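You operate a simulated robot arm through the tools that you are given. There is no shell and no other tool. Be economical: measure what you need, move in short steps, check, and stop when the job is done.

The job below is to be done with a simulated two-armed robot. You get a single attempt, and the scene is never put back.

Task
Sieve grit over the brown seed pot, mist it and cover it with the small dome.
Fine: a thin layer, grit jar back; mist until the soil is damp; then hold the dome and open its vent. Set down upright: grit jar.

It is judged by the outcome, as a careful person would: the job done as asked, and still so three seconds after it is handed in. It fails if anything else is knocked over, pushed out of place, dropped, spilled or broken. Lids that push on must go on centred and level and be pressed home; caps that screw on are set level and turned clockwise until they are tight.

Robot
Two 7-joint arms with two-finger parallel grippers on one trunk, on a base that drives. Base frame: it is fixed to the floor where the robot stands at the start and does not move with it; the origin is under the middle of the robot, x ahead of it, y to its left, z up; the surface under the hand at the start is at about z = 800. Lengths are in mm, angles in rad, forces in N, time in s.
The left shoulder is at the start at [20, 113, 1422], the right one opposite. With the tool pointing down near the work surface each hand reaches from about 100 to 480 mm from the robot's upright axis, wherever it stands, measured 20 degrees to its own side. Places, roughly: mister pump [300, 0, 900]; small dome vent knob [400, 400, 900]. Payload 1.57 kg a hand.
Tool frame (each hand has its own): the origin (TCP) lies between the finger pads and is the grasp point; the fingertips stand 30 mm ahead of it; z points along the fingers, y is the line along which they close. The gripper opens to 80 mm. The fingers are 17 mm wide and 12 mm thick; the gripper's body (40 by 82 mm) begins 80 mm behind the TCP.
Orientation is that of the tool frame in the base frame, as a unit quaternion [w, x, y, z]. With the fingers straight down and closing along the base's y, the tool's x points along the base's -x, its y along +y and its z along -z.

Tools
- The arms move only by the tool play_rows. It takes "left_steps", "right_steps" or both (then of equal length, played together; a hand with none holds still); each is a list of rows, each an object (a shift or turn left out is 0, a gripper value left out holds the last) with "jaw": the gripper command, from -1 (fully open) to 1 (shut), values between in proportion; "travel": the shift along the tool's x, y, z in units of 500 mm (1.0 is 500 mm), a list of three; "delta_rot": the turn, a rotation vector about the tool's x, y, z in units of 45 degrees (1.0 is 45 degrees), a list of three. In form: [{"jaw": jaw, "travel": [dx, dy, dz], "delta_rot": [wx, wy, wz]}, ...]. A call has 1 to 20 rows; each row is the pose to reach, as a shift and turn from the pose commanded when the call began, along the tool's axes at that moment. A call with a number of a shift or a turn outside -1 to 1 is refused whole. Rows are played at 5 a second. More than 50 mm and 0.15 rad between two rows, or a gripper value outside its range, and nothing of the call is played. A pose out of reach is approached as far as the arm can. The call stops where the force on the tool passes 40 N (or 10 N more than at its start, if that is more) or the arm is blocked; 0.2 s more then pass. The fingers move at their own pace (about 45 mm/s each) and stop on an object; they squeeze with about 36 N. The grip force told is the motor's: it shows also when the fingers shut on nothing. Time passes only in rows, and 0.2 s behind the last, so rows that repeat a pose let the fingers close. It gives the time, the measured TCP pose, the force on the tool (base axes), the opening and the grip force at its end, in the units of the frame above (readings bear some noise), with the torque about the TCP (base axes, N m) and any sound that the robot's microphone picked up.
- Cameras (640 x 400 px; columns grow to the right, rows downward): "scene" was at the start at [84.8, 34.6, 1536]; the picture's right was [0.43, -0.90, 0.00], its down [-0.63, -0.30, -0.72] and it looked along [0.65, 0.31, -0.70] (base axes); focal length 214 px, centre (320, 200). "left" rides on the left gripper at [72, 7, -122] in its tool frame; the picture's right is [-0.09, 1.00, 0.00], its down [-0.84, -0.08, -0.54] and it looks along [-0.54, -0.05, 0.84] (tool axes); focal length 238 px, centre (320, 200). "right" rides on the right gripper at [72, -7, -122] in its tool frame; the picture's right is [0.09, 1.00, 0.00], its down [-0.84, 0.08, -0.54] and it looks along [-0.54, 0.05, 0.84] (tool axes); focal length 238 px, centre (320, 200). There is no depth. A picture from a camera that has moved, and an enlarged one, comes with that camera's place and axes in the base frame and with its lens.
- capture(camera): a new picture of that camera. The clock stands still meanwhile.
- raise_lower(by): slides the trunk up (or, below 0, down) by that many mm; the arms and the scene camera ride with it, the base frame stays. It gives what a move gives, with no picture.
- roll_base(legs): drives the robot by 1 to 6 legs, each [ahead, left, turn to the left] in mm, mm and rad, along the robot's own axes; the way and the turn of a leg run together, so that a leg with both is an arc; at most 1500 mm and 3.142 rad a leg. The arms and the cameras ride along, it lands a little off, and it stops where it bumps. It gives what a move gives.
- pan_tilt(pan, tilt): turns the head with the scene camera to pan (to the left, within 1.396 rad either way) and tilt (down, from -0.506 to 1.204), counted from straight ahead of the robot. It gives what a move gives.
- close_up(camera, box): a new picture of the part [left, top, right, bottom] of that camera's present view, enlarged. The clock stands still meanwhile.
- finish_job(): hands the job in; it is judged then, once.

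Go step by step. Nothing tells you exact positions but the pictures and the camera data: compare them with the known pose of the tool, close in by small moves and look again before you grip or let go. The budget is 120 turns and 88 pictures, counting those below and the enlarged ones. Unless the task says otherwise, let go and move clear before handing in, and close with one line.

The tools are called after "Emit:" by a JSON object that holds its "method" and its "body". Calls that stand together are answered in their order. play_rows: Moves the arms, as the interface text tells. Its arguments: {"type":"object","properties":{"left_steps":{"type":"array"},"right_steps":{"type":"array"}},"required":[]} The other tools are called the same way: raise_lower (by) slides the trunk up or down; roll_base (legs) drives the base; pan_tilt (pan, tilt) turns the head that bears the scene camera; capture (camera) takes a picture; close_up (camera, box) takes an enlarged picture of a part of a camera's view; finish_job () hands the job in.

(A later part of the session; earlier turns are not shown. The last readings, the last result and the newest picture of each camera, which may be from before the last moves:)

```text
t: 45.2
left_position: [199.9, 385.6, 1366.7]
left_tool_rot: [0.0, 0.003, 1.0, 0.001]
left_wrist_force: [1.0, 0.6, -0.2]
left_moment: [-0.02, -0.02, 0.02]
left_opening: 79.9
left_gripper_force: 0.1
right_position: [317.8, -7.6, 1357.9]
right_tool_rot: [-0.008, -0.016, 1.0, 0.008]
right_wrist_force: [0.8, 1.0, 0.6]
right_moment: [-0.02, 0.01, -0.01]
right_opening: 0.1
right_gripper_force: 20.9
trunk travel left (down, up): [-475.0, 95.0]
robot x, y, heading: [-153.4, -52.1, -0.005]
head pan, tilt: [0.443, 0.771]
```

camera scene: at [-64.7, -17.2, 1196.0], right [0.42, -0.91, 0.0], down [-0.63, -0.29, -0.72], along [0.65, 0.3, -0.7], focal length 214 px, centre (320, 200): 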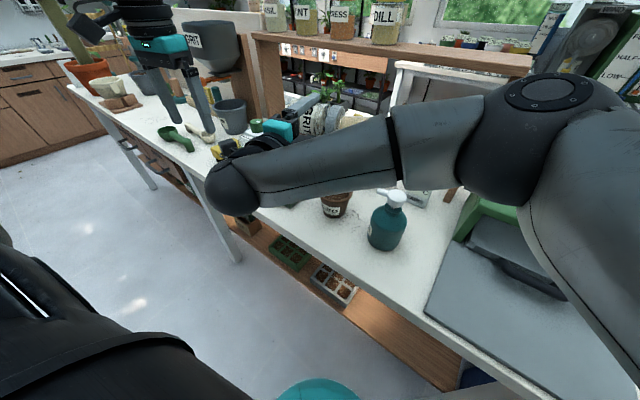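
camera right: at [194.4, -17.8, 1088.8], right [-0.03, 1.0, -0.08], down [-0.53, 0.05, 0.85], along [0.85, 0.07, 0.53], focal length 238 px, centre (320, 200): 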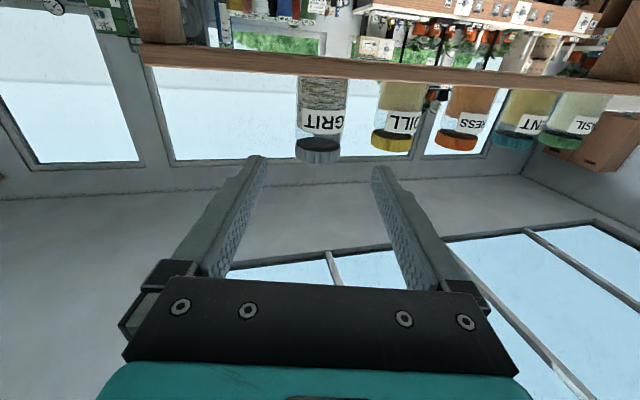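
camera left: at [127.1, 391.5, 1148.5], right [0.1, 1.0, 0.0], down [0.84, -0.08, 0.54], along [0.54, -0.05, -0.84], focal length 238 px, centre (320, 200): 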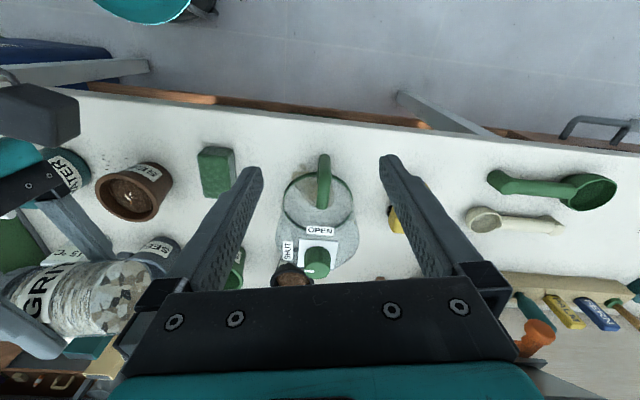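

Emit:
{"method": "roll_base", "body": {"legs": [[140, 160, 0]]}}

Emit:
{"method": "play_rows", "body": {"right_steps": [{"jaw": 1, "travel": [0.07, -0.05, 0]}, {"travel": [0.14, -0.1, 0]}, {"travel": [0.21, -0.16, 0.02]}, {"travel": [0.28, -0.22, 0.06]}, {"travel": [0.35, -0.28, 0.1]}, {"travel": [0.41, -0.34, 0.14]}, {"travel": [0.41, -0.34, 0.22]}, {"travel": [0.41, -0.34, 0.3]}, {"travel": [0.41, -0.34, 0.38]}, {"travel": [0.41, -0.34, 0.46]}, {"travel": [0.41, -0.34, 0.54]}]}}

Emit:
{"method": "capture", "body": {"camera": "right"}}

Emit:
{"method": "capture", "body": {"camera": "scene"}}

```text
t: 46.8
left_position: [343.8, 541.9, 1366.4]
left_tool_rot: [-0.001, 0.003, 1.0, 0.001]
left_wrist_force: [0.3, -0.2, -0.2]
left_moment: [-0.01, -0.02, 0.0]
left_opening: 79.9
left_gripper_force: 0.0
right_position: [462.1, 148.0, 1358.7]
right_tool_rot: [-0.008, -0.014, 1.0, 0.008]
right_wrist_force: [-0.1, -0.6, -0.2]
right_moment: [-0.04, -0.01, -0.02]
right_opening: 0.2
right_gripper_force: 21.9
trunk travel left (down, up): [-475.0, 95.0]
robot x, y, heading: [-8.3, 106.6, -0.011]
head pan, tilt: [0.443, 0.771]
```

```text
refused: row 4 steps farther than a row can; nothing moved
```

```text
60 pictures are left
camera right: at [392.0, 137.8, 1481.3], right [-0.12, 0.99, 0.02], down [0.84, 0.09, 0.53], along [0.53, 0.08, -0.85], focal length 238 px, centre (320, 200)
```

right: 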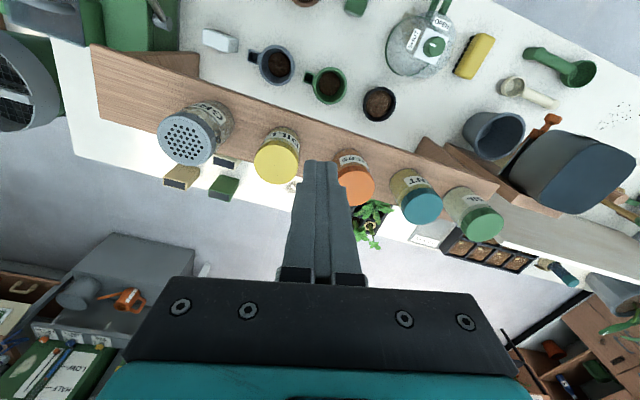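

```text
59 pictures are left
camera scene: at [78.9, 140.2, 1536.0], right [0.42, -0.91, 0.0], down [-0.63, -0.29, -0.72], along [0.65, 0.3, -0.7], focal length 214 px, centre (320, 200)
```

scene: 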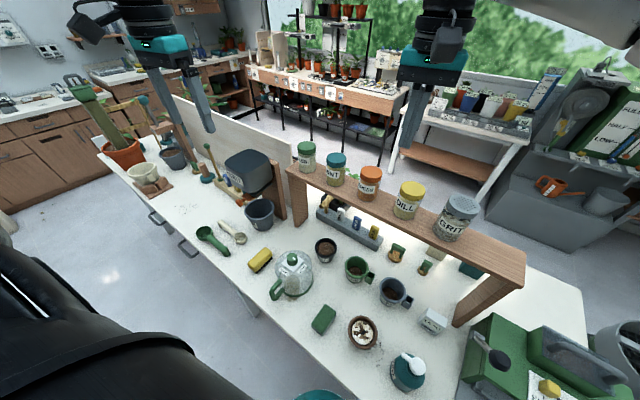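

The rows were too long. I'll repeat the move with shorter ones.

Emit:
{"method": "play_rows", "body": {"right_steps": [{"jaw": 1, "travel": [0.07, -0.05, 0]}, {"travel": [0.14, -0.1, 0]}, {"travel": [0.2, -0.15, 0.03]}, {"travel": [0.25, -0.2, 0.09]}, {"travel": [0.3, -0.24, 0.15]}, {"travel": [0.34, -0.27, 0.22]}, {"travel": [0.38, -0.3, 0.29]}, {"travel": [0.41, -0.32, 0.36]}, {"travel": [0.428, -0.336, 0.43]}, {"travel": [0.428, -0.336, 0.5]}, {"travel": [0.428, -0.336, 0.58]}]}}

Emit:
{"method": "capture", "body": {"camera": "right"}}

Emit:
{"method": "capture", "body": {"camera": "scene"}}

```text
t: 49.2
left_position: [344.8, 541.8, 1366.0]
left_tool_rot: [0.0, 0.004, 1.0, 0.0]
left_wrist_force: [0.0, 0.2, 0.0]
left_moment: [-0.02, -0.04, -0.01]
left_opening: 80.0
left_gripper_force: 0.0
right_position: [249.2, -21.1, 1068.1]
right_tool_rot: [-0.007, -0.014, 1.0, 0.007]
right_wrist_force: [0.3, 0.7, 0.7]
right_moment: [0.02, 0.0, -0.03]
right_opening: 0.1
right_gripper_force: 21.0
trunk travel left (down, up): [-475.0, 95.0]
robot x, y, heading: [-2.9, 106.2, -0.01]
head pan, tilt: [0.443, 0.771]
```

```text
58 pictures are left
camera right: at [179.1, -32.3, 1190.9], right [-0.12, 0.99, 0.02], down [0.84, 0.09, 0.53], along [0.53, 0.08, -0.85], focal length 238 px, centre (320, 200)
```

right: 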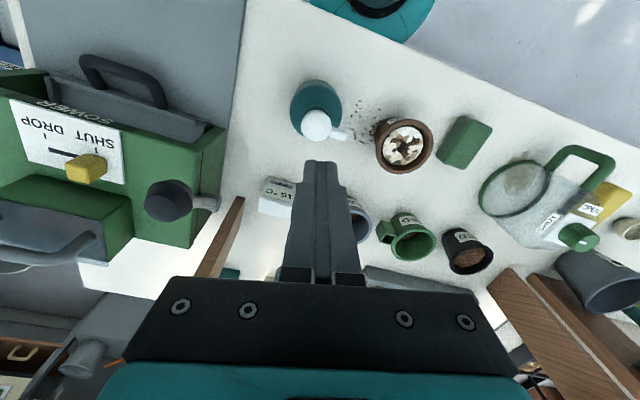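

```text
57 pictures are left
camera scene: at [78.4, 139.6, 1536.0], right [0.42, -0.91, 0.0], down [-0.63, -0.29, -0.72], along [0.65, 0.3, -0.7], focal length 214 px, centre (320, 200)
```

scene: 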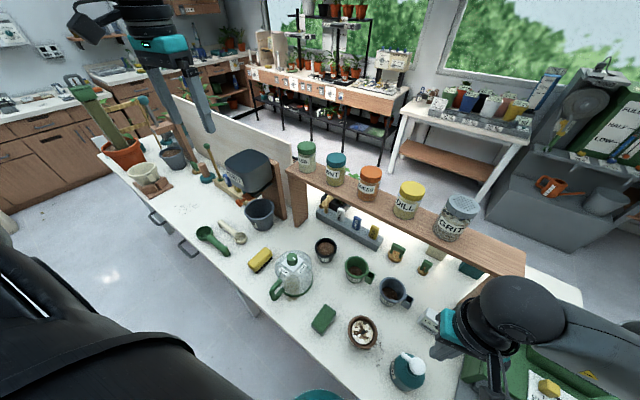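

The fingertips are directly above the pump head at about [247,-22]. I'll come down to just above it, then go slowly to feel contact.

Emit:
{"method": "play_rows", "body": {"right_steps": [{"jaw": 1, "travel": [0.004, -0.002, 0.08]}, {"travel": [0.004, -0.002, 0.15]}, {"travel": [0.004, -0.002, 0.17]}]}}

Emit:
{"method": "close_up", "body": {"camera": "right", "box": [220, 60, 460, 210]}}

Emit:
{"method": "close_up", "body": {"camera": "scene", "box": [330, 280, 530, 400]}}

```text
t: 50.0
left_position: [343.2, 542.3, 1365.9]
left_tool_rot: [0.0, 0.004, 1.0, 0.0]
left_wrist_force: [0.4, 0.2, -0.6]
left_moment: [0.0, 0.01, 0.0]
left_opening: 80.0
left_gripper_force: 0.0
right_position: [246.3, -23.2, 983.1]
right_tool_rot: [-0.007, -0.015, 1.0, 0.007]
right_wrist_force: [0.2, 1.2, -0.3]
right_moment: [0.0, -0.02, -0.01]
right_opening: 0.1
right_gripper_force: 21.3
trunk travel left (down, up): [-475.0, 95.0]
robot x, y, heading: [-6.0, 103.1, -0.007]
head pan, tilt: [0.443, 0.771]
```

```text
2.67 times, centred on (340, 135) of right
camera zoom: at [176.3, -33.7, 1106.5], right [-0.12, 0.99, 0.02], down [0.84, 0.09, 0.53], along [0.53, 0.08, -0.85], focal length 636 px, centre (267, 373)
```

zoom: 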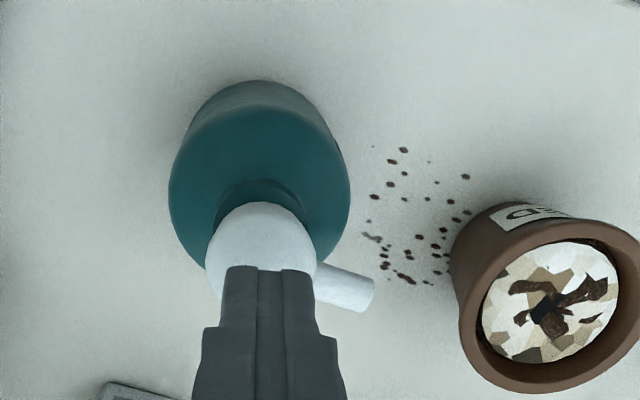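

```text
3.20 times, centred on (430, 340) of scene
camera zoom: at [78.4, 139.8, 1536.1], right [0.42, -0.91, 0.0], down [-0.63, -0.29, -0.72], along [0.65, 0.3, -0.7], focal length 686 px, centre (-32, -248)
```

zoom: 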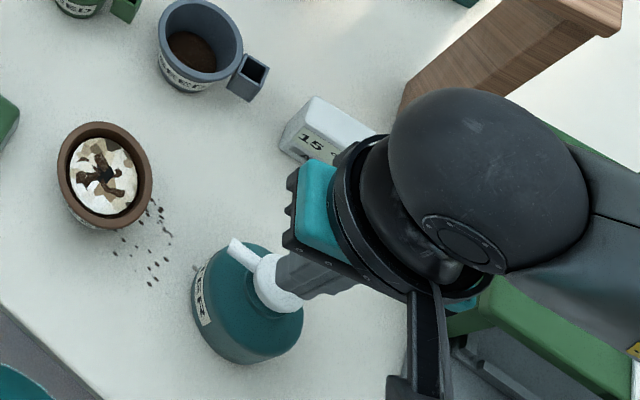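

Before pressing, I'll check the grit layer more closely.

Emit:
{"method": "close_up", "body": {"camera": "right", "box": [384, 125, 464, 211]}}

```text
4.65 times, centred on (424, 168) of right
camera zoom: at [176.3, -33.7, 1106.5], right [-0.12, 0.99, 0.02], down [0.84, 0.09, 0.53], along [0.53, 0.08, -0.85], focal length 1109 px, centre (-164, 349)
```

zoom: 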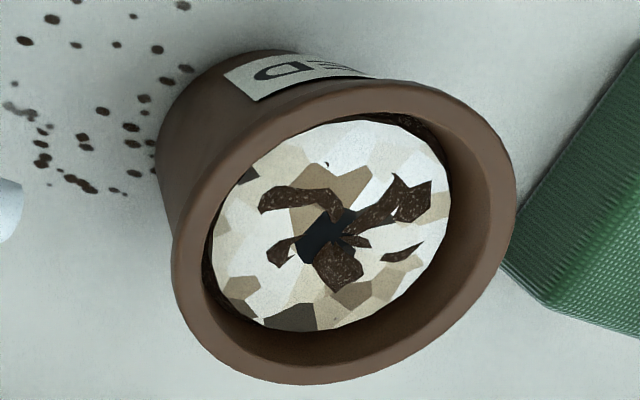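

Grit fills the pot wall to wall with only a few soil humps showing, so it is a thin layer. Now I press the pump gently to find contact.

Emit:
{"method": "play_rows", "body": {"right_steps": [{"jaw": 1, "travel": [0, 0, 0.01]}, {"travel": [0, 0, 0.02]}, {"travel": [0, 0, 0.03]}, {"travel": [0, 0, 0.04]}, {"travel": [0, 0, 0.046]}]}}

Emit:
{"method": "close_up", "body": {"camera": "right", "box": [220, 60, 460, 210]}}

```text
t: 51.2
left_position: [343.1, 541.1, 1366.6]
left_tool_rot: [0.001, 0.004, 1.0, 0.0]
left_wrist_force: [0.3, 0.5, 0.5]
left_moment: [0.0, -0.04, 0.0]
left_opening: 80.0
left_gripper_force: 0.1
right_position: [245.1, -20.2, 960.8]
right_tool_rot: [-0.008, -0.015, 1.0, 0.008]
right_wrist_force: [0.8, -0.4, 1.2]
right_moment: [-0.03, -0.02, 0.01]
right_opening: 0.0
right_gripper_force: 21.1
trunk travel left (down, up): [-475.0, 95.0]
robot x, y, heading: [-4.4, 100.5, -0.006]
head pan, tilt: [0.443, 0.771]
```

```text
2.67 times, centred on (340, 135) of right
camera zoom: at [175.6, -32.0, 1083.6], right [-0.12, 0.99, 0.02], down [0.84, 0.09, 0.53], along [0.53, 0.08, -0.85], focal length 636 px, centre (267, 373)
```

zoom: 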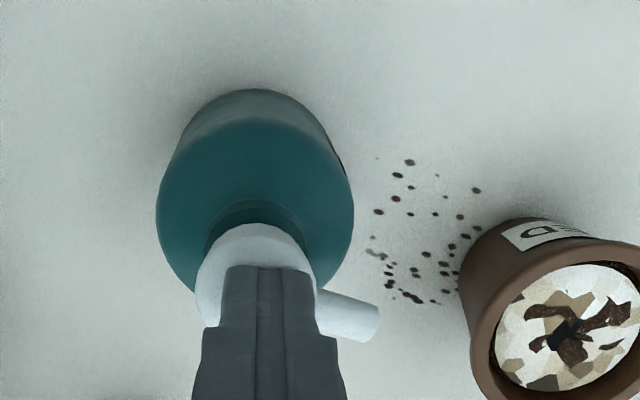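

Emit:
{"method": "play_rows", "body": {"right_steps": [{"jaw": 1, "travel": [0, 0, 0.008]}, {"travel": [0, 0, 0.016]}, {"travel": [0, 0, 0.024]}, {"travel": [0, 0, 0.032]}]}}

Emit:
{"method": "close_up", "body": {"camera": "right", "box": [220, 60, 460, 210]}}

```text
t: 52.2
left_position: [342.0, 541.9, 1367.8]
left_tool_rot: [0.001, 0.003, 1.0, 0.001]
left_wrist_force: [-0.7, 0.1, -1.0]
left_moment: [-0.02, 0.01, -0.01]
left_opening: 80.0
left_gripper_force: 0.1
right_position: [246.2, -20.7, 946.3]
right_tool_rot: [-0.004, -0.015, 1.0, 0.009]
right_wrist_force: [-0.3, -5.0, 38.8]
right_moment: [-0.2, -0.01, 0.0]
right_opening: 0.1
right_gripper_force: 21.6
trunk travel left (down, up): [-475.0, 95.0]
robot x, y, heading: [-9.9, 104.9, -0.009]
head pan, tilt: [0.443, 0.771]
```

```text
2.67 times, centred on (340, 135) of right
camera zoom: at [174.9, -32.0, 1069.3], right [-0.12, 0.99, 0.02], down [0.84, 0.09, 0.54], along [0.53, 0.08, -0.84], focal length 636 px, centre (267, 373)
```

zoom: 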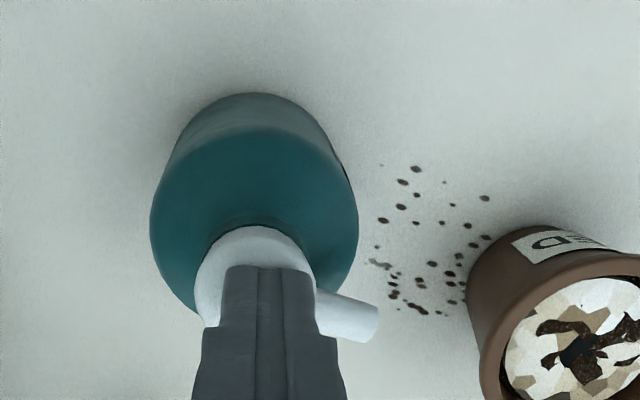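

It reads 39 N at z 946, so the pump is pressed down or bottomed out. I'll release and look for any change in the soil.

Emit:
{"method": "play_rows", "body": {"right_steps": [{"jaw": 1, "travel": [0, 0, -0.02]}, {"travel": [0, 0, -0.04]}, {"travel": [0, 0, -0.06]}]}}

Emit:
{"method": "close_up", "body": {"camera": "right", "box": [220, 60, 540, 260]}}

```text
t: 53.0
left_position: [343.4, 541.8, 1365.9]
left_tool_rot: [0.001, 0.004, 1.0, 0.0]
left_wrist_force: [-0.7, -0.2, 0.2]
left_moment: [0.01, 0.0, -0.01]
left_opening: 80.2
left_gripper_force: 0.1
right_position: [244.0, -21.4, 974.0]
right_tool_rot: [-0.009, -0.015, 1.0, 0.008]
right_wrist_force: [-0.7, 0.3, 0.7]
right_moment: [-0.02, -0.05, -0.01]
right_opening: 0.2
right_gripper_force: 21.4
trunk travel left (down, up): [-475.0, 95.0]
robot x, y, heading: [-6.5, 106.0, -0.015]
head pan, tilt: [0.443, 0.771]
```

```text
2.00 times, centred on (380, 160) of right
camera zoom: at [174.5, -32.7, 1097.0], right [-0.12, 0.99, 0.02], down [0.84, 0.09, 0.53], along [0.52, 0.08, -0.85], focal length 477 px, centre (200, 280)
```

zoom: 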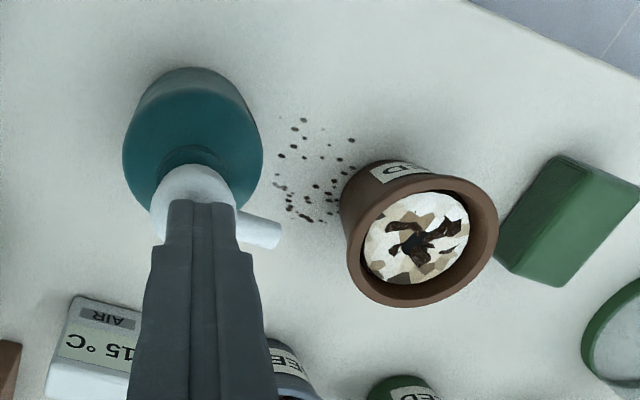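

Emit:
{"method": "close_up", "body": {"camera": "right", "box": [384, 125, 480, 221]}}

Emit:
{"method": "close_up", "body": {"camera": "scene", "box": [330, 300, 450, 400]}}

```text
4.17 times, centred on (432, 173) of right
camera zoom: at [174.5, -32.7, 1097.0], right [-0.12, 0.99, 0.02], down [0.84, 0.09, 0.53], along [0.52, 0.08, -0.85], focal length 993 px, centre (-147, 312)
```

zoom: 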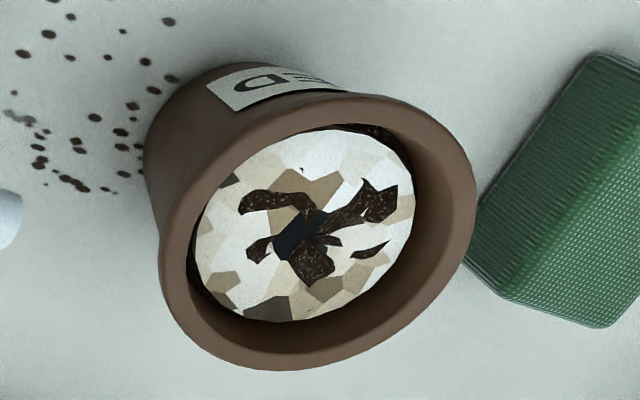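

```text
4.00 times, centred on (390, 350) of scene
camera zoom: at [78.6, 139.9, 1535.9], right [0.42, -0.91, 0.0], down [-0.63, -0.29, -0.72], along [0.65, 0.3, -0.7], focal length 858 px, centre (40, -400)
```

zoom: 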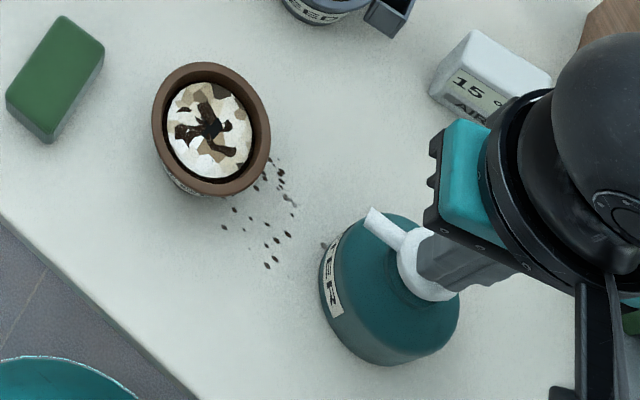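

The soil has gone visibly darker, so the mist reaches the pot. I'll give three more strokes, centred slightly better.

Emit:
{"method": "play_rows", "body": {"right_steps": [{"jaw": 1, "travel": [0.006, -0.006, 0.02]}, {"travel": [0.006, -0.006, 0.035]}, {"travel": [0.006, -0.006, 0.05]}, {"travel": [0.006, -0.006, 0.057]}, {"travel": [0.006, -0.006, 0.03]}, {"travel": [0.006, -0.006, 0.005]}, {"travel": [0.006, -0.006, 0.005]}]}}

Emit:
{"method": "play_rows", "body": {"right_steps": [{"jaw": 1, "travel": [0, 0, 0.015]}, {"travel": [0, 0, 0.03]}, {"travel": [0, 0, 0.045]}, {"travel": [0, 0, 0.052]}, {"travel": [0, 0, 0.025]}, {"travel": [0, 0, 0]}, {"travel": [0, 0, 0]}]}}

Emit:
{"method": "close_up", "body": {"camera": "right", "box": [384, 125, 480, 221]}}

```text
t: 54.6
left_position: [343.9, 541.3, 1367.2]
left_tool_rot: [-0.001, 0.003, 1.0, 0.0]
left_wrist_force: [0.3, 0.1, -1.5]
left_moment: [-0.01, 0.0, 0.03]
left_opening: 79.9
left_gripper_force: 0.1
right_position: [240.7, -23.0, 973.1]
right_tool_rot: [-0.007, -0.015, 1.0, 0.008]
right_wrist_force: [-0.9, 0.3, -0.5]
right_moment: [0.02, -0.01, 0.0]
right_opening: 0.3
right_gripper_force: 21.6
trunk travel left (down, up): [-475.0, 95.0]
robot x, y, heading: [-6.2, 105.4, -0.006]
head pan, tilt: [0.443, 0.771]
```

```text
t: 56.2
left_position: [343.4, 541.8, 1367.2]
left_tool_rot: [0.0, 0.003, 1.0, 0.0]
left_wrist_force: [0.3, 0.1, -0.3]
left_moment: [-0.02, 0.0, -0.02]
left_opening: 79.8
left_gripper_force: 0.1
right_position: [241.4, -22.9, 972.7]
right_tool_rot: [-0.007, -0.016, 1.0, 0.008]
right_wrist_force: [-0.9, -0.1, 0.3]
right_moment: [0.0, -0.01, 0.0]
right_opening: 0.1
right_gripper_force: 21.0
trunk travel left (down, up): [-475.0, 95.0]
robot x, y, heading: [-10.4, 104.4, -0.007]
head pan, tilt: [0.443, 0.771]
```

```text
4.17 times, centred on (432, 173) of right
camera zoom: at [171.8, -34.0, 1095.8], right [-0.12, 0.99, 0.02], down [0.84, 0.09, 0.53], along [0.53, 0.08, -0.85], focal length 993 px, centre (-147, 312)
```

zoom: 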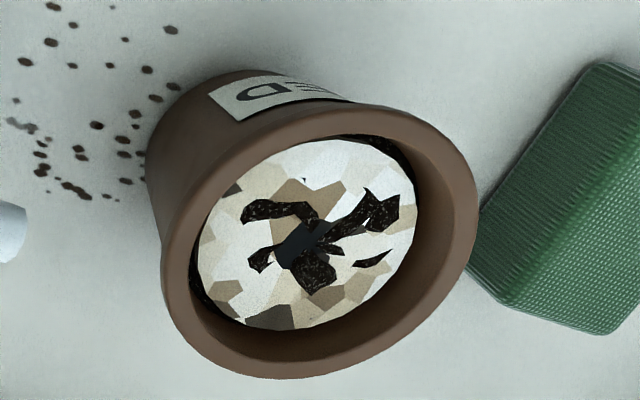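

The soil is darker again after the second and third strokes. I'll do one more and compare.

Emit:
{"method": "play_rows", "body": {"right_steps": [{"jaw": 1, "travel": [0, 0, 0.015]}, {"travel": [0, 0, 0.03]}, {"travel": [0, 0, 0.045]}, {"travel": [0, 0, 0.052]}, {"travel": [0, 0, 0.025]}, {"travel": [0, 0, 0]}, {"travel": [0, 0, 0]}]}}

Emit:
{"method": "close_up", "body": {"camera": "right", "box": [384, 125, 480, 221]}}

```text
t: 57.8
left_position: [343.1, 542.0, 1367.0]
left_tool_rot: [0.0, 0.003, 1.0, 0.0]
left_wrist_force: [0.1, 0.3, -0.3]
left_moment: [0.01, 0.0, 0.0]
left_opening: 79.9
left_gripper_force: 0.0
right_position: [242.3, -24.9, 972.0]
right_tool_rot: [-0.006, -0.014, 1.0, 0.007]
right_wrist_force: [-0.2, -0.2, 0.5]
right_moment: [-0.01, 0.03, 0.01]
right_opening: 0.0
right_gripper_force: 21.1
trunk travel left (down, up): [-475.0, 95.0]
robot x, y, heading: [-8.5, 107.2, -0.008]
head pan, tilt: [0.443, 0.771]
```

```text
4.17 times, centred on (432, 173) of right
camera zoom: at [172.2, -35.5, 1095.4], right [-0.12, 0.99, 0.02], down [0.84, 0.09, 0.53], along [0.53, 0.08, -0.85], focal length 993 px, centre (-147, 312)
```

zoom: 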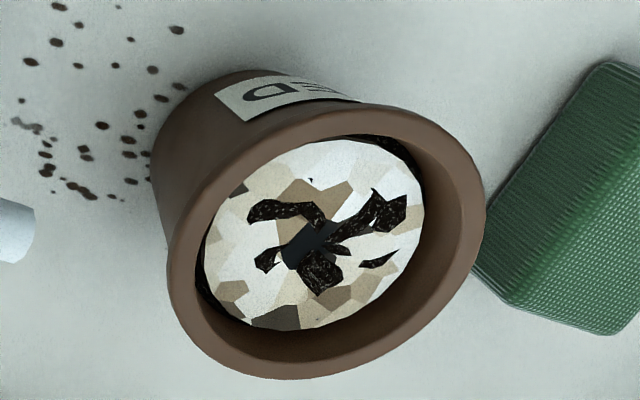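

The soil is now uniformly dark and no longer changing, so it's damp. I'll lift the right hand clear and study the dome.

Emit:
{"method": "play_rows", "body": {"right_steps": [{"jaw": 1, "travel": [0, 0, -0.09]}, {"travel": [0, 0, -0.18]}, {"travel": [0, 0, -0.27]}, {"travel": [0, -0.08, -0.3]}, {"travel": [0, -0.16, -0.3]}, {"travel": [0, -0.2, -0.3]}]}}

Emit:
{"method": "close_up", "body": {"camera": "scene", "box": [220, 220, 380, 320]}}

Emit:
{"method": "capture", "body": {"camera": "left"}}

```text
t: 59.2
left_position: [343.3, 539.9, 1366.8]
left_tool_rot: [0.001, 0.003, 1.0, 0.0]
left_wrist_force: [0.0, 0.1, -0.5]
left_moment: [0.03, -0.03, 0.02]
left_opening: 80.1
left_gripper_force: 0.1
right_position: [246.5, -126.5, 1120.6]
right_tool_rot: [-0.008, -0.015, 1.0, 0.008]
right_wrist_force: [-0.1, -0.7, 1.0]
right_moment: [-0.01, 0.01, 0.01]
right_opening: 0.3
right_gripper_force: 21.3
trunk travel left (down, up): [-475.0, 95.0]
robot x, y, heading: [-7.4, 102.7, -0.004]
head pan, tilt: [0.443, 0.771]
```

```text
4.00 times, centred on (300, 270) of scene
camera zoom: at [78.3, 139.4, 1536.1], right [0.42, -0.91, 0.0], down [-0.63, -0.29, -0.72], along [0.65, 0.3, -0.7], focal length 858 px, centre (400, -80)
```

zoom: 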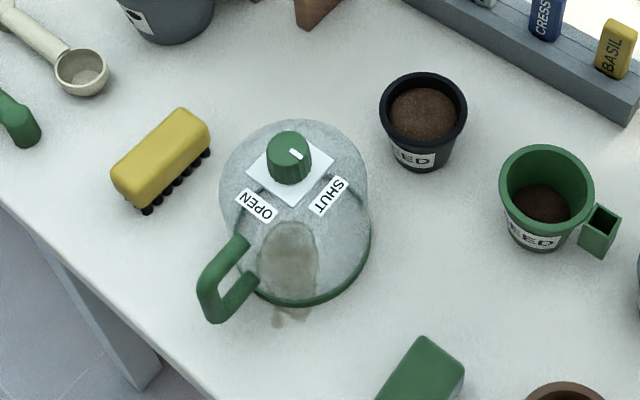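

```text
45 pictures are left
camera left: at [270.6, 547.8, 1488.9], right [0.1, 0.99, 0.0], down [0.84, -0.08, 0.54], along [0.54, -0.05, -0.84], focal length 238 px, centre (320, 200)
```

left: 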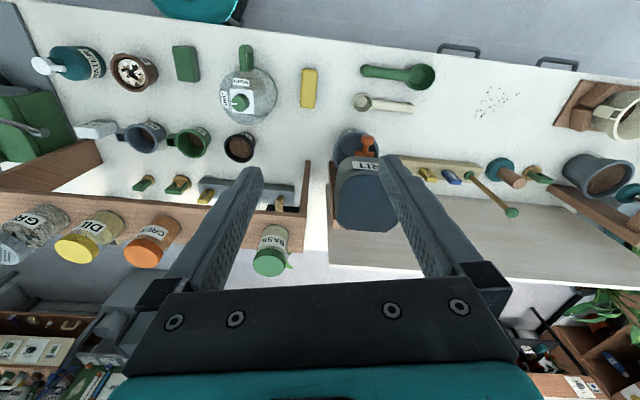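

The dome has a mug-style handle: its outer bar is near [258,386], z 833–890, pointing about 12° off −x. I'll bring the left hand above it, yawed to match.

Emit:
{"method": "play_rows", "body": {"left_steps": [{"jaw": 0, "travel": [0.017, -0.031, 0.07]}, {"travel": [0.034, -0.062, 0.14]}, {"travel": [0.051, -0.093, 0.21]}, {"travel": [0.068, -0.124, 0.28], "delta_rot": [0, 0, 0.05]}, {"travel": [0.085, -0.155, 0.35], "delta_rot": [0, 0, 0.1]}, {"travel": [0.102, -0.186, 0.42], "delta_rot": [0, 0, 0.15]}, {"travel": [0.119, -0.217, 0.49], "delta_rot": [0, 0, 0.2]}, {"travel": [0.136, -0.248, 0.56], "delta_rot": [0, 0, 0.25]}, {"travel": [0.153, -0.279, 0.63], "delta_rot": [0, 0, 0.267]}, {"travel": [0.17, -0.308, 0.7], "delta_rot": [0, 0, 0.267]}, {"travel": [0.17, -0.308, 0.73], "delta_rot": [0, 0, 0.267]}]}}

Emit:
{"method": "capture", "body": {"camera": "left"}}

Emit:
{"method": "close_up", "body": {"camera": "scene", "box": [220, 200, 380, 320]}}

```text
t: 61.6
left_position: [261.0, 390.6, 1019.0]
left_tool_rot: [0.007, 0.108, 0.994, 0.002]
left_wrist_force: [-0.2, -0.2, -0.2]
left_moment: [-0.02, -0.03, -0.01]
left_opening: 40.0
left_gripper_force: 0.0
left hand out of reach, approached as far as the arm can: row 10, 11
right_position: [245.3, -124.1, 1118.4]
right_tool_rot: [-0.007, -0.014, 1.0, 0.008]
right_wrist_force: [0.3, 0.7, -0.3]
right_moment: [-0.05, 0.0, -0.01]
right_opening: 0.1
right_gripper_force: 21.3
trunk travel left (down, up): [-475.0, 95.0]
robot x, y, heading: [-5.1, 105.6, -0.009]
head pan, tilt: [0.443, 0.771]
```

```text
44 pictures are left
camera left: at [190.7, 412.0, 1140.2], right [0.3, 0.95, 0.01], down [0.79, -0.26, 0.55], along [0.53, -0.16, -0.83], focal length 238 px, centre (320, 200)
```

left: 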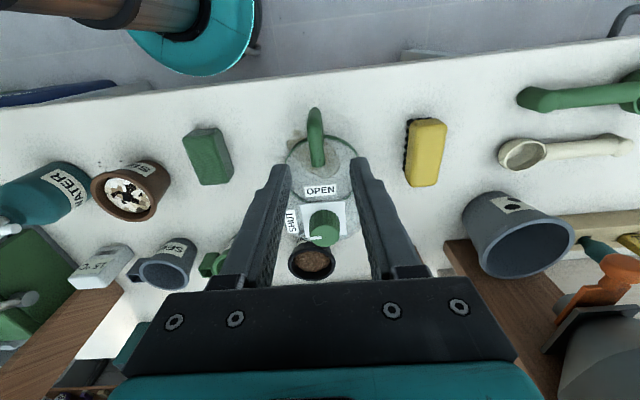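

```text
3.33 times, centred on (300, 260) of scene
camera zoom: at [76.9, 141.4, 1536.1], right [0.42, -0.91, 0.0], down [-0.63, -0.29, -0.72], along [0.65, 0.3, -0.7], focal length 715 px, centre (387, 0)
```

zoom: 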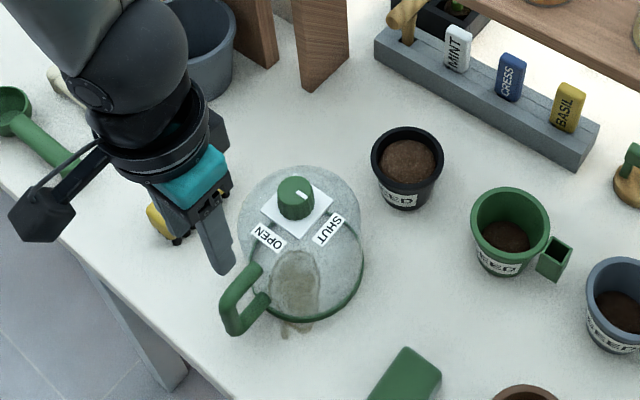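

The arm can't reach lower from this trunk height, so I'll lower the trunk 100 mm, bringing the fingertips to about the handle top. The line-up with the handle looks good.

Emit:
{"method": "raise_lower", "body": {"by": -90}}

Emit:
{"method": "play_rows", "body": {"left_steps": [{"jaw": 0, "travel": [0, 0, 0]}], "right_steps": [{"jaw": 1, "travel": [0, 0, -0.09]}]}}

Emit:
{"method": "capture", "body": {"camera": "left"}}

Emit:
{"method": "close_up", "body": {"camera": "scene", "box": [220, 160, 380, 280]}}

```text
t: 62.9
left_position: [263.8, 389.1, 930.3]
left_tool_rot: [0.007, 0.108, 0.994, 0.001]
left_wrist_force: [0.1, 0.1, -0.5]
left_moment: [-0.05, 0.0, 0.03]
left_opening: 39.7
left_gripper_force: 0.1
right_position: [246.0, -125.2, 1029.4]
right_tool_rot: [-0.007, -0.015, 1.0, 0.008]
right_wrist_force: [0.7, 0.5, 0.0]
right_moment: [0.0, -0.01, 0.02]
right_opening: 0.0
right_gripper_force: 21.2
trunk travel left (down, up): [-385.0, 185.0]
robot x, y, heading: [-4.4, 105.2, -0.006]
head pan, tilt: [0.443, 0.771]
```

```text
t: 63.3
left_position: [264.4, 389.9, 929.5]
left_tool_rot: [0.007, 0.107, 0.994, 0.001]
left_wrist_force: [-0.1, 0.4, 0.0]
left_moment: [0.02, 0.0, -0.01]
left_opening: 39.9
left_gripper_force: 0.0
right_position: [247.9, -127.0, 1074.3]
right_tool_rot: [-0.008, -0.014, 1.0, 0.008]
right_wrist_force: [-0.7, 0.3, 0.1]
right_moment: [0.02, 0.02, -0.03]
right_opening: 0.0
right_gripper_force: 21.3
trunk travel left (down, up): [-385.0, 185.0]
robot x, y, heading: [-9.7, 101.9, -0.009]
head pan, tilt: [0.443, 0.771]
```

```text
42 pictures are left
camera left: at [192.1, 410.8, 1050.7], right [0.3, 0.95, 0.01], down [0.79, -0.26, 0.55], along [0.53, -0.16, -0.83], focal length 238 px, centre (320, 200)
```

left: 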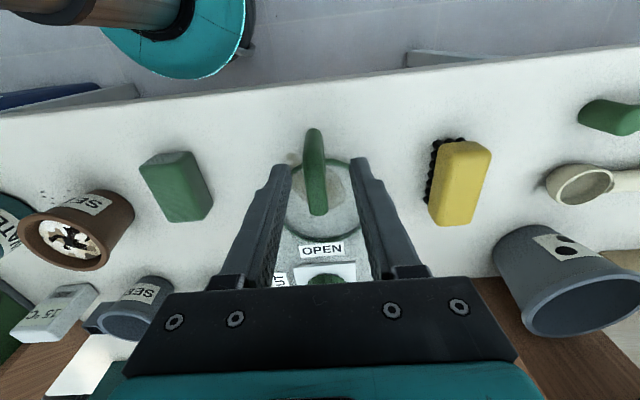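

```text
3.33 times, centred on (300, 220) of scene
camera zoom: at [78.3, 140.0, 1446.1], right [0.42, -0.91, 0.0], down [-0.63, -0.29, -0.72], along [0.65, 0.3, -0.7], focal length 715 px, centre (387, 133)
```

zoom: 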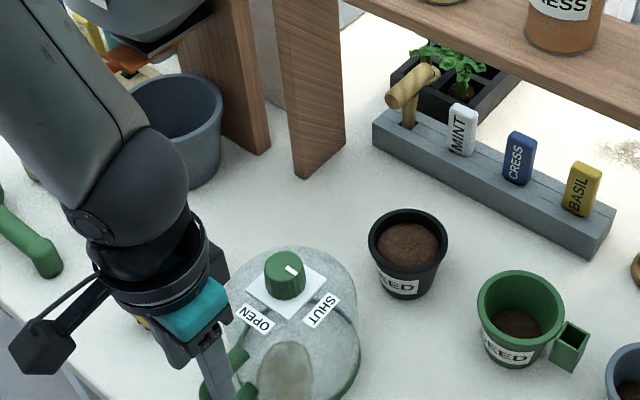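

The handle lies between the fingers. I'll go down 60 mm to straddle it.

Emit:
{"method": "play_rows", "body": {"left_steps": [{"jaw": 0, "travel": [0.01, -0.008, 0.03]}, {"travel": [0.01, -0.008, 0.06]}, {"travel": [0.01, -0.008, 0.09]}, {"travel": [0.01, -0.008, 0.12]}, {"travel": [0.01, -0.008, 0.12]}]}}

```text
t: 64.5
left_position: [263.3, 389.0, 927.9]
left_tool_rot: [0.006, 0.108, 0.994, 0.002]
left_wrist_force: [0.4, 0.6, -0.3]
left_moment: [-0.01, 0.04, 0.06]
left_opening: 39.9
left_gripper_force: 0.0
left hand out of reach, approached as far as the arm can: row 1, 2, 3, 4, 5
right_position: [246.7, -125.6, 1072.3]
right_tool_rot: [-0.007, -0.015, 1.0, 0.006]
right_wrist_force: [0.1, 0.3, 0.7]
right_moment: [-0.01, 0.01, 0.01]
right_opening: 0.0
right_gripper_force: 21.3
trunk travel left (down, up): [-385.0, 185.0]
robot x, y, heading: [-10.1, 107.3, -0.013]
head pan, tilt: [0.443, 0.771]
```

The arm itself is at a joint limit because it reaches too far to the side. I'll lift, shift the base 180 mm left, and bring the hand back more in front of its shoulder.

Emit:
{"method": "raise_lower", "body": {"by": 60}}

Emit:
{"method": "roll_base", "body": {"legs": [[0, 180, 0]]}}

Emit:
{"method": "play_rows", "body": {"left_steps": [{"jaw": 0, "travel": [0.018, -0.08, 0]}, {"travel": [0.036, -0.16, 0]}, {"travel": [0.06, -0.24, 0]}, {"travel": [0.08, -0.32, 0]}, {"travel": [0.09, -0.36, 0]}, {"travel": [0.09, -0.36, 0]}]}}

```text
t: 65.5
left_position: [263.0, 388.1, 989.3]
left_tool_rot: [0.007, 0.107, 0.994, 0.001]
left_wrist_force: [0.8, -0.3, 0.2]
left_moment: [0.01, 0.0, 0.01]
left_opening: 40.0
left_gripper_force: 0.1
right_position: [247.7, -126.1, 1132.3]
right_tool_rot: [-0.008, -0.015, 1.0, 0.007]
right_wrist_force: [0.1, 0.4, -0.5]
right_moment: [-0.01, -0.01, 0.03]
right_opening: 0.1
right_gripper_force: 21.1
trunk travel left (down, up): [-445.0, 125.0]
robot x, y, heading: [-7.4, 107.1, -0.006]
head pan, tilt: [0.443, 0.771]
```

```text
t: 67.0
left_position: [265.6, 570.0, 988.6]
left_tool_rot: [0.007, 0.108, 0.994, 0.002]
left_wrist_force: [0.0, 0.6, -0.4]
left_moment: [-0.01, 0.0, -0.03]
left_opening: 40.0
left_gripper_force: 0.0
right_position: [248.5, 54.5, 1134.3]
right_tool_rot: [-0.007, -0.014, 1.0, 0.008]
right_wrist_force: [0.2, 0.4, 0.0]
right_moment: [-0.01, -0.03, 0.0]
right_opening: 0.0
right_gripper_force: 21.1
trunk travel left (down, up): [-445.0, 125.0]
robot x, y, heading: [-5.8, 286.2, -0.01]
head pan, tilt: [0.443, 0.771]
```

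```text
t: 68.4
left_position: [203.4, 454.8, 1046.3]
left_tool_rot: [0.007, 0.109, 0.994, 0.002]
left_wrist_force: [0.4, 0.0, -0.8]
left_moment: [0.0, 0.0, -0.02]
left_opening: 40.0
left_gripper_force: 0.1
left hand out of reach, approached as far as the arm can: row 1, 2, 3, 4, 5, 6
right_position: [248.7, 53.9, 1133.2]
right_tool_rot: [-0.007, -0.014, 1.0, 0.008]
right_wrist_force: [-0.5, -1.0, -0.1]
right_moment: [0.0, -0.01, -0.03]
right_opening: 0.0
right_gripper_force: 21.5
trunk travel left (down, up): [-445.0, 125.0]
robot x, y, heading: [-5.4, 292.5, -0.011]
head pan, tilt: [0.443, 0.771]
```

That didn't help, so the 12° yaw may be hitting a wrist limit. I'll undo the yaw and test moving toward the target.

Emit:
{"method": "play_rows", "body": {"left_steps": [{"jaw": 0, "delta_rot": [0, 0, -0.13]}, {"delta_rot": [0, 0, -0.267]}, {"travel": [-0.05, -0.03, 0.03], "delta_rot": [0, 0, -0.267]}, {"travel": [-0.1, -0.06, 0.05], "delta_rot": [0, 0, -0.267]}, {"travel": [-0.1, -0.06, 0.05], "delta_rot": [0, 0, -0.267]}]}}

Emit:
{"method": "capture", "body": {"camera": "scene"}}

```text
t: 69.6
left_position: [252.3, 438.2, 1052.9]
left_tool_rot: [0.008, 0.004, 1.0, 0.0]
left_wrist_force: [-0.4, -0.3, 0.3]
left_moment: [0.02, 0.03, 0.01]
left_opening: 40.0
left_gripper_force: 0.0
left hand out of reach, approached as far as the arm can: row 3, 4, 5
right_position: [248.3, 54.4, 1134.0]
right_tool_rot: [-0.007, -0.014, 1.0, 0.008]
right_wrist_force: [-0.1, 0.8, 0.2]
right_moment: [0.01, 0.0, -0.02]
right_opening: 0.2
right_gripper_force: 21.6
trunk travel left (down, up): [-445.0, 125.0]
robot x, y, heading: [-7.1, 285.5, -0.011]
head pan, tilt: [0.443, 0.771]
```

```text
40 pictures are left
camera scene: at [80.2, 320.6, 1506.0], right [0.42, -0.91, 0.0], down [-0.63, -0.29, -0.72], along [0.65, 0.3, -0.7], focal length 214 px, centre (320, 200)
```

scene: 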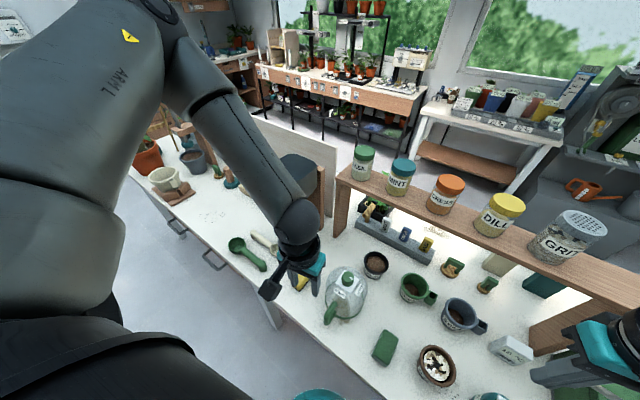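

The left elbow sits high in an awkward posture, so I'll raise the hand and bring it in front of the shoulder to free it.

Emit:
{"method": "play_rows", "body": {"left_steps": [{"jaw": 0, "travel": [0, 0, -0.09]}, {"travel": [0, 0, -0.18]}, {"travel": [0, 0, -0.27]}, {"travel": [-0.04, -0.05, -0.33]}, {"travel": [-0.08, -0.1, -0.38]}, {"travel": [-0.1, -0.17, -0.4]}, {"travel": [-0.12, -0.24, -0.4]}]}}

Emit:
{"method": "play_rows", "body": {"left_steps": [{"jaw": 0, "travel": [0.02, 0.02, 0.08]}, {"travel": [0.05, 0.04, 0.16]}, {"travel": [0.08, 0.07, 0.24]}, {"travel": [0.1, 0.1, 0.32]}, {"travel": [0.12, 0.13, 0.4]}]}}

```text
t: 71.2
left_position: [306.6, 335.8, 1256.4]
left_tool_rot: [0.008, 0.002, 1.0, 0.0]
left_wrist_force: [-0.6, 0.2, -0.3]
left_moment: [0.0, 0.01, 0.0]
left_opening: 39.8
left_gripper_force: 0.1
left hand out of reach, approached as far as the arm can: row 7
right_position: [248.8, 54.2, 1134.3]
right_tool_rot: [-0.007, -0.013, 1.0, 0.008]
right_wrist_force: [0.1, -0.5, 0.9]
right_moment: [0.01, -0.02, 0.0]
right_opening: 0.0
right_gripper_force: 21.7
trunk travel left (down, up): [-445.0, 125.0]
robot x, y, heading: [-6.5, 284.9, -0.012]
head pan, tilt: [0.443, 0.771]
```

```text
t: 72.4
left_position: [251.0, 418.0, 1072.1]
left_tool_rot: [0.008, 0.005, 1.0, 0.0]
left_wrist_force: [0.0, -0.5, 0.0]
left_moment: [0.01, -0.01, 0.0]
left_opening: 40.0
left_gripper_force: 0.1
left hand out of reach, approached as far as the arm can: row 4, 5
right_position: [248.8, 54.4, 1133.6]
right_tool_rot: [-0.007, -0.014, 1.0, 0.008]
right_wrist_force: [0.0, -0.8, -0.8]
right_moment: [-0.02, -0.01, 0.01]
right_opening: 0.0
right_gripper_force: 21.4
trunk travel left (down, up): [-445.0, 125.0]
robot x, y, heading: [-6.9, 285.9, -0.009]
head pan, tilt: [0.443, 0.771]
```

The left arm is still stuck in that posture. I'll try what freed the right arm: reach far forward at shoulder height, well above the shelf, then come back in and down.

Emit:
{"method": "play_rows", "body": {"left_steps": [{"jaw": 0, "travel": [0, 0, -0.09]}, {"travel": [0, 0, -0.18]}, {"travel": [0, 0, -0.27]}, {"travel": [0, 0, -0.36]}, {"travel": [0, 0, -0.45]}, {"travel": [0, 0, -0.52]}, {"travel": [-0.08, -0.03, -0.52]}, {"travel": [-0.16, -0.07, -0.52]}, {"travel": [-0.24, -0.11, -0.52]}, {"travel": [-0.32, -0.15, -0.52]}, {"travel": [-0.4, -0.19, -0.52]}, {"travel": [-0.48, -0.22, -0.52]}, {"travel": [-0.52, -0.26, -0.52]}]}}

Emit:
{"method": "capture", "body": {"camera": "scene"}}

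```text
t: 75.2
left_position: [421.9, 387.4, 1318.5]
left_tool_rot: [0.009, 0.005, 1.0, 0.001]
left_wrist_force: [-0.9, -0.8, 0.1]
left_moment: [0.05, -0.05, 0.01]
left_opening: 40.0
left_gripper_force: 0.0
left hand out of reach, approached as far as the arm can: row 10, 11, 12, 13
right_position: [249.0, 53.6, 1134.8]
right_tool_rot: [-0.008, -0.013, 1.0, 0.008]
right_wrist_force: [-0.2, 0.2, 0.5]
right_moment: [0.01, -0.04, -0.02]
right_opening: 0.0
right_gripper_force: 21.4
trunk travel left (down, up): [-445.0, 125.0]
robot x, y, heading: [-2.4, 287.4, -0.009]
head pan, tilt: [0.443, 0.771]
```

```text
39 pictures are left
camera scene: at [78.8, 319.8, 1506.2], right [0.42, -0.91, 0.0], down [-0.63, -0.29, -0.72], along [0.65, 0.3, -0.7], focal length 214 px, centre (320, 200)
```

scene: 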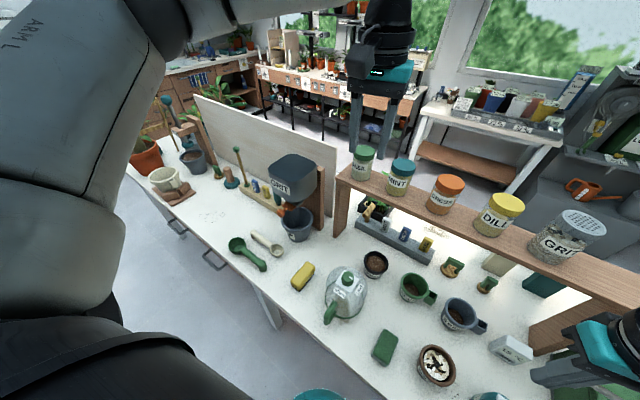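

I'll mirror the sequence that freed the right arm: tip the left tool to horizontal in front, move it inward, then turn it down again. The right hand moves aside meanwhile.

Emit:
{"method": "play_rows", "body": {"left_steps": [{"jaw": 0, "delta_rot": [0, -0.17, 0]}, {"delta_rot": [0, -0.34, 0]}, {"delta_rot": [0, -0.5, 0]}, {"delta_rot": [0, -0.67, 0]}, {"delta_rot": [0, -0.84, 0]}, {"delta_rot": [0, -1, 0]}], "right_steps": [{"jaw": 1, "travel": [0, -0.05, 0]}, {"travel": [0, -0.1, 0]}, {"travel": [0, -0.15, 0]}, {"travel": [0, -0.2, 0]}, {"travel": [0, -0.25, 0]}, {"travel": [0, -0.3, 0]}]}}

Emit:
{"method": "play_rows", "body": {"left_steps": [{"jaw": 0, "delta_rot": [0, -0.17, 0]}, {"delta_rot": [0, -0.34, 0]}, {"delta_rot": [0, -0.5, 0]}, {"delta_rot": [0, -0.67, 0]}, {"delta_rot": [0, -0.84, 0]}, {"delta_rot": [0, -1, 0]}]}}

```text
t: 76.6
left_position: [427.6, 387.5, 1320.5]
left_tool_rot: [0.391, 0.005, 0.921, -0.001]
left_wrist_force: [0.9, 0.3, 1.2]
left_moment: [0.02, 0.0, -0.01]
left_opening: 40.3
left_gripper_force: 0.1
right_position: [253.6, -96.5, 1130.8]
right_tool_rot: [-0.007, -0.014, 1.0, 0.007]
right_wrist_force: [-0.2, 0.4, -0.1]
right_moment: [0.0, 0.01, 0.02]
right_opening: 0.0
right_gripper_force: 21.4
trunk travel left (down, up): [-445.0, 125.0]
robot x, y, heading: [-7.4, 286.7, -0.01]
head pan, tilt: [0.443, 0.771]
```

```text
t: 78.0
left_position: [429.8, 387.9, 1322.9]
left_tool_rot: [0.714, 0.003, 0.701, -0.003]
left_wrist_force: [-0.5, 1.0, 0.6]
left_moment: [-0.01, 0.02, 0.03]
left_opening: 40.2
left_gripper_force: 0.1
left hand out of reach, approached as far as the arm can: row 4, 5
right_position: [254.7, -95.9, 1129.9]
right_tool_rot: [-0.006, -0.014, 1.0, 0.007]
right_wrist_force: [-0.7, -0.5, 1.0]
right_moment: [0.01, 0.01, 0.02]
right_opening: 0.0
right_gripper_force: 21.5
trunk travel left (down, up): [-445.0, 125.0]
robot x, y, heading: [-3.5, 287.8, -0.013]
head pan, tilt: [0.443, 0.771]
```

Emit:
{"method": "play_rows", "body": {"left_steps": [{"jaw": 0, "travel": [0, -0.06, 0.02]}, {"travel": [0, -0.12, 0.04]}, {"travel": [0, -0.18, 0.06]}, {"travel": [0, -0.24, 0.08]}, {"travel": [0, -0.28, 0.08]}, {"travel": [0, -0.28, 0.08]}]}}

Emit:
{"method": "play_rows", "body": {"left_steps": [{"jaw": 0, "delta_rot": [0, 0.17, 0]}, {"delta_rot": [0, 0.34, 0]}, {"delta_rot": [0, 0.5, 0]}, {"delta_rot": [0, 0.67, 0]}, {"delta_rot": [0, 0.84, 0]}, {"delta_rot": [0, 1, 0]}]}}

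Emit:
{"method": "play_rows", "body": {"left_steps": [{"jaw": 0, "delta_rot": [0, 0.17, 0]}, {"delta_rot": [0, 0.34, 0]}, {"delta_rot": [0, 0.5, 0]}, {"delta_rot": [0, 0.67, 0]}, {"delta_rot": [0, 0.84, 0]}, {"delta_rot": [0, 1, 0]}]}}

Emit:
{"method": "capture", "body": {"camera": "scene"}}

```text
t: 79.4
left_position: [467.3, 355.6, 1370.3]
left_tool_rot: [0.712, 0.004, 0.702, -0.003]
left_wrist_force: [0.4, -0.3, 0.6]
left_moment: [0.04, -0.01, 0.02]
left_opening: 39.6
left_gripper_force: 0.2
left hand out of reach, approached as far as the arm can: row 1, 2, 3, 4, 5, 6
right_position: [254.0, -95.0, 1130.4]
right_tool_rot: [-0.007, -0.014, 1.0, 0.007]
right_wrist_force: [0.7, -0.4, 0.8]
right_moment: [0.0, 0.0, -0.02]
right_opening: 0.1
right_gripper_force: 21.3
trunk travel left (down, up): [-445.0, 125.0]
robot x, y, heading: [-4.3, 288.1, -0.008]
head pan, tilt: [0.443, 0.771]
```

```text
t: 80.8
left_position: [462.3, 358.2, 1365.4]
left_tool_rot: [0.388, 0.006, 0.922, -0.001]
left_wrist_force: [-0.2, 0.1, -0.7]
left_moment: [-0.01, -0.02, 0.01]
left_opening: 39.7
left_gripper_force: 0.0
right_position: [254.3, -95.1, 1129.6]
right_tool_rot: [-0.007, -0.014, 1.0, 0.007]
right_wrist_force: [0.5, -0.4, 0.0]
right_moment: [0.01, -0.03, 0.03]
right_opening: 0.0
right_gripper_force: 21.0
trunk travel left (down, up): [-445.0, 125.0]
robot x, y, heading: [-6.6, 287.4, -0.01]
head pan, tilt: [0.443, 0.771]
```

```text
t: 82.2
left_position: [416.8, 386.5, 1332.7]
left_tool_rot: [0.006, 0.004, 1.0, 0.0]
left_wrist_force: [-0.8, -0.2, 0.0]
left_moment: [-0.03, -0.01, 0.04]
left_opening: 40.1
left_gripper_force: 0.0
left hand out of reach, approached as far as the arm can: row 3, 4, 5, 6
right_position: [254.3, -96.2, 1129.4]
right_tool_rot: [-0.008, -0.014, 1.0, 0.007]
right_wrist_force: [-0.1, 0.2, -0.1]
right_moment: [0.0, -0.02, -0.02]
right_opening: 0.3
right_gripper_force: 21.5
trunk travel left (down, up): [-445.0, 125.0]
robot x, y, heading: [-1.9, 287.5, -0.006]
head pan, tilt: [0.443, 0.771]
```

```text
38 pictures are left
camera scene: at [80.2, 320.4, 1506.0], right [0.42, -0.91, 0.0], down [-0.63, -0.29, -0.72], along [0.65, 0.3, -0.7], focal length 214 px, centre (320, 200)
```

scene: 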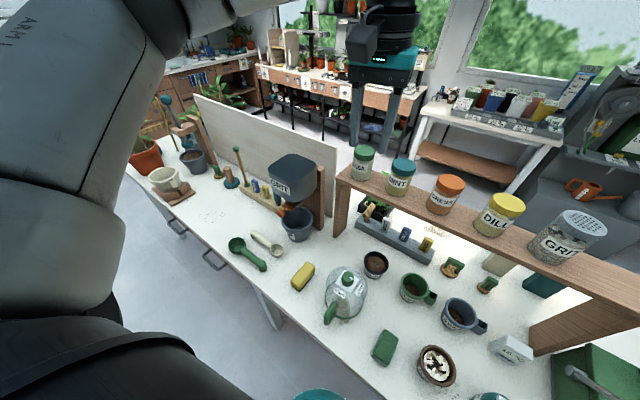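

The left arm mainly can't drop far below its shoulder, so a lower trunk should solve this. I'll pull the left hand back, raise the right hand, then lower the trunk 300 mm.

Emit:
{"method": "play_rows", "body": {"left_steps": [{"jaw": 0, "travel": [0.08, 0.01, 0]}, {"travel": [0.16, 0.02, 0]}, {"travel": [0.24, 0.03, 0]}, {"travel": [0.3, 0.03, 0]}, {"travel": [0.3, 0.03, 0]}, {"travel": [0.3, 0.03, 0]}], "right_steps": [{"jaw": 1, "travel": [0, 0.04, -0.08]}, {"travel": [0, 0.08, -0.16]}, {"travel": [0, 0.12, -0.24]}, {"travel": [0, 0.16, -0.32]}, {"travel": [0, 0.18, -0.4]}, {"travel": [0, 0.18, -0.48]}]}}

Emit:
{"method": "raise_lower", "body": {"by": -300}}

```text
t: 83.8
left_position: [265.9, 399.5, 1331.7]
left_tool_rot: [0.007, 0.003, 1.0, 0.001]
left_wrist_force: [0.1, 0.1, 0.5]
left_moment: [0.0, -0.02, 0.02]
left_opening: 40.0
left_gripper_force: 0.2
right_position: [228.0, -8.5, 1283.1]
right_tool_rot: [-0.201, -0.015, 0.979, 0.018]
right_wrist_force: [0.3, 0.4, 0.6]
right_moment: [0.01, 0.02, 0.0]
right_opening: 0.2
right_gripper_force: 21.2
trunk travel left (down, up): [-445.0, 125.0]
robot x, y, heading: [-5.1, 287.2, -0.01]
head pan, tilt: [0.443, 0.771]
stopped in row 6 (right hand): the arm was blocked; the commanded pose is now the measured one
```

```text
t: 86.8
left_position: [265.8, 401.9, 1032.5]
left_tool_rot: [0.008, 0.004, 1.0, 0.002]
left_wrist_force: [-0.4, 0.2, -0.1]
left_moment: [0.01, 0.0, 0.0]
left_opening: 40.1
left_gripper_force: 0.0
right_position: [229.1, -8.2, 982.9]
right_tool_rot: [-0.201, -0.014, 0.979, 0.017]
right_wrist_force: [0.7, -0.1, 0.1]
right_moment: [-0.01, -0.01, 0.04]
right_opening: 0.2
right_gripper_force: 21.4
trunk travel left (down, up): [-145.0, 425.0]
robot x, y, heading: [-3.8, 288.2, -0.012]
head pan, tilt: [0.443, 0.771]
```

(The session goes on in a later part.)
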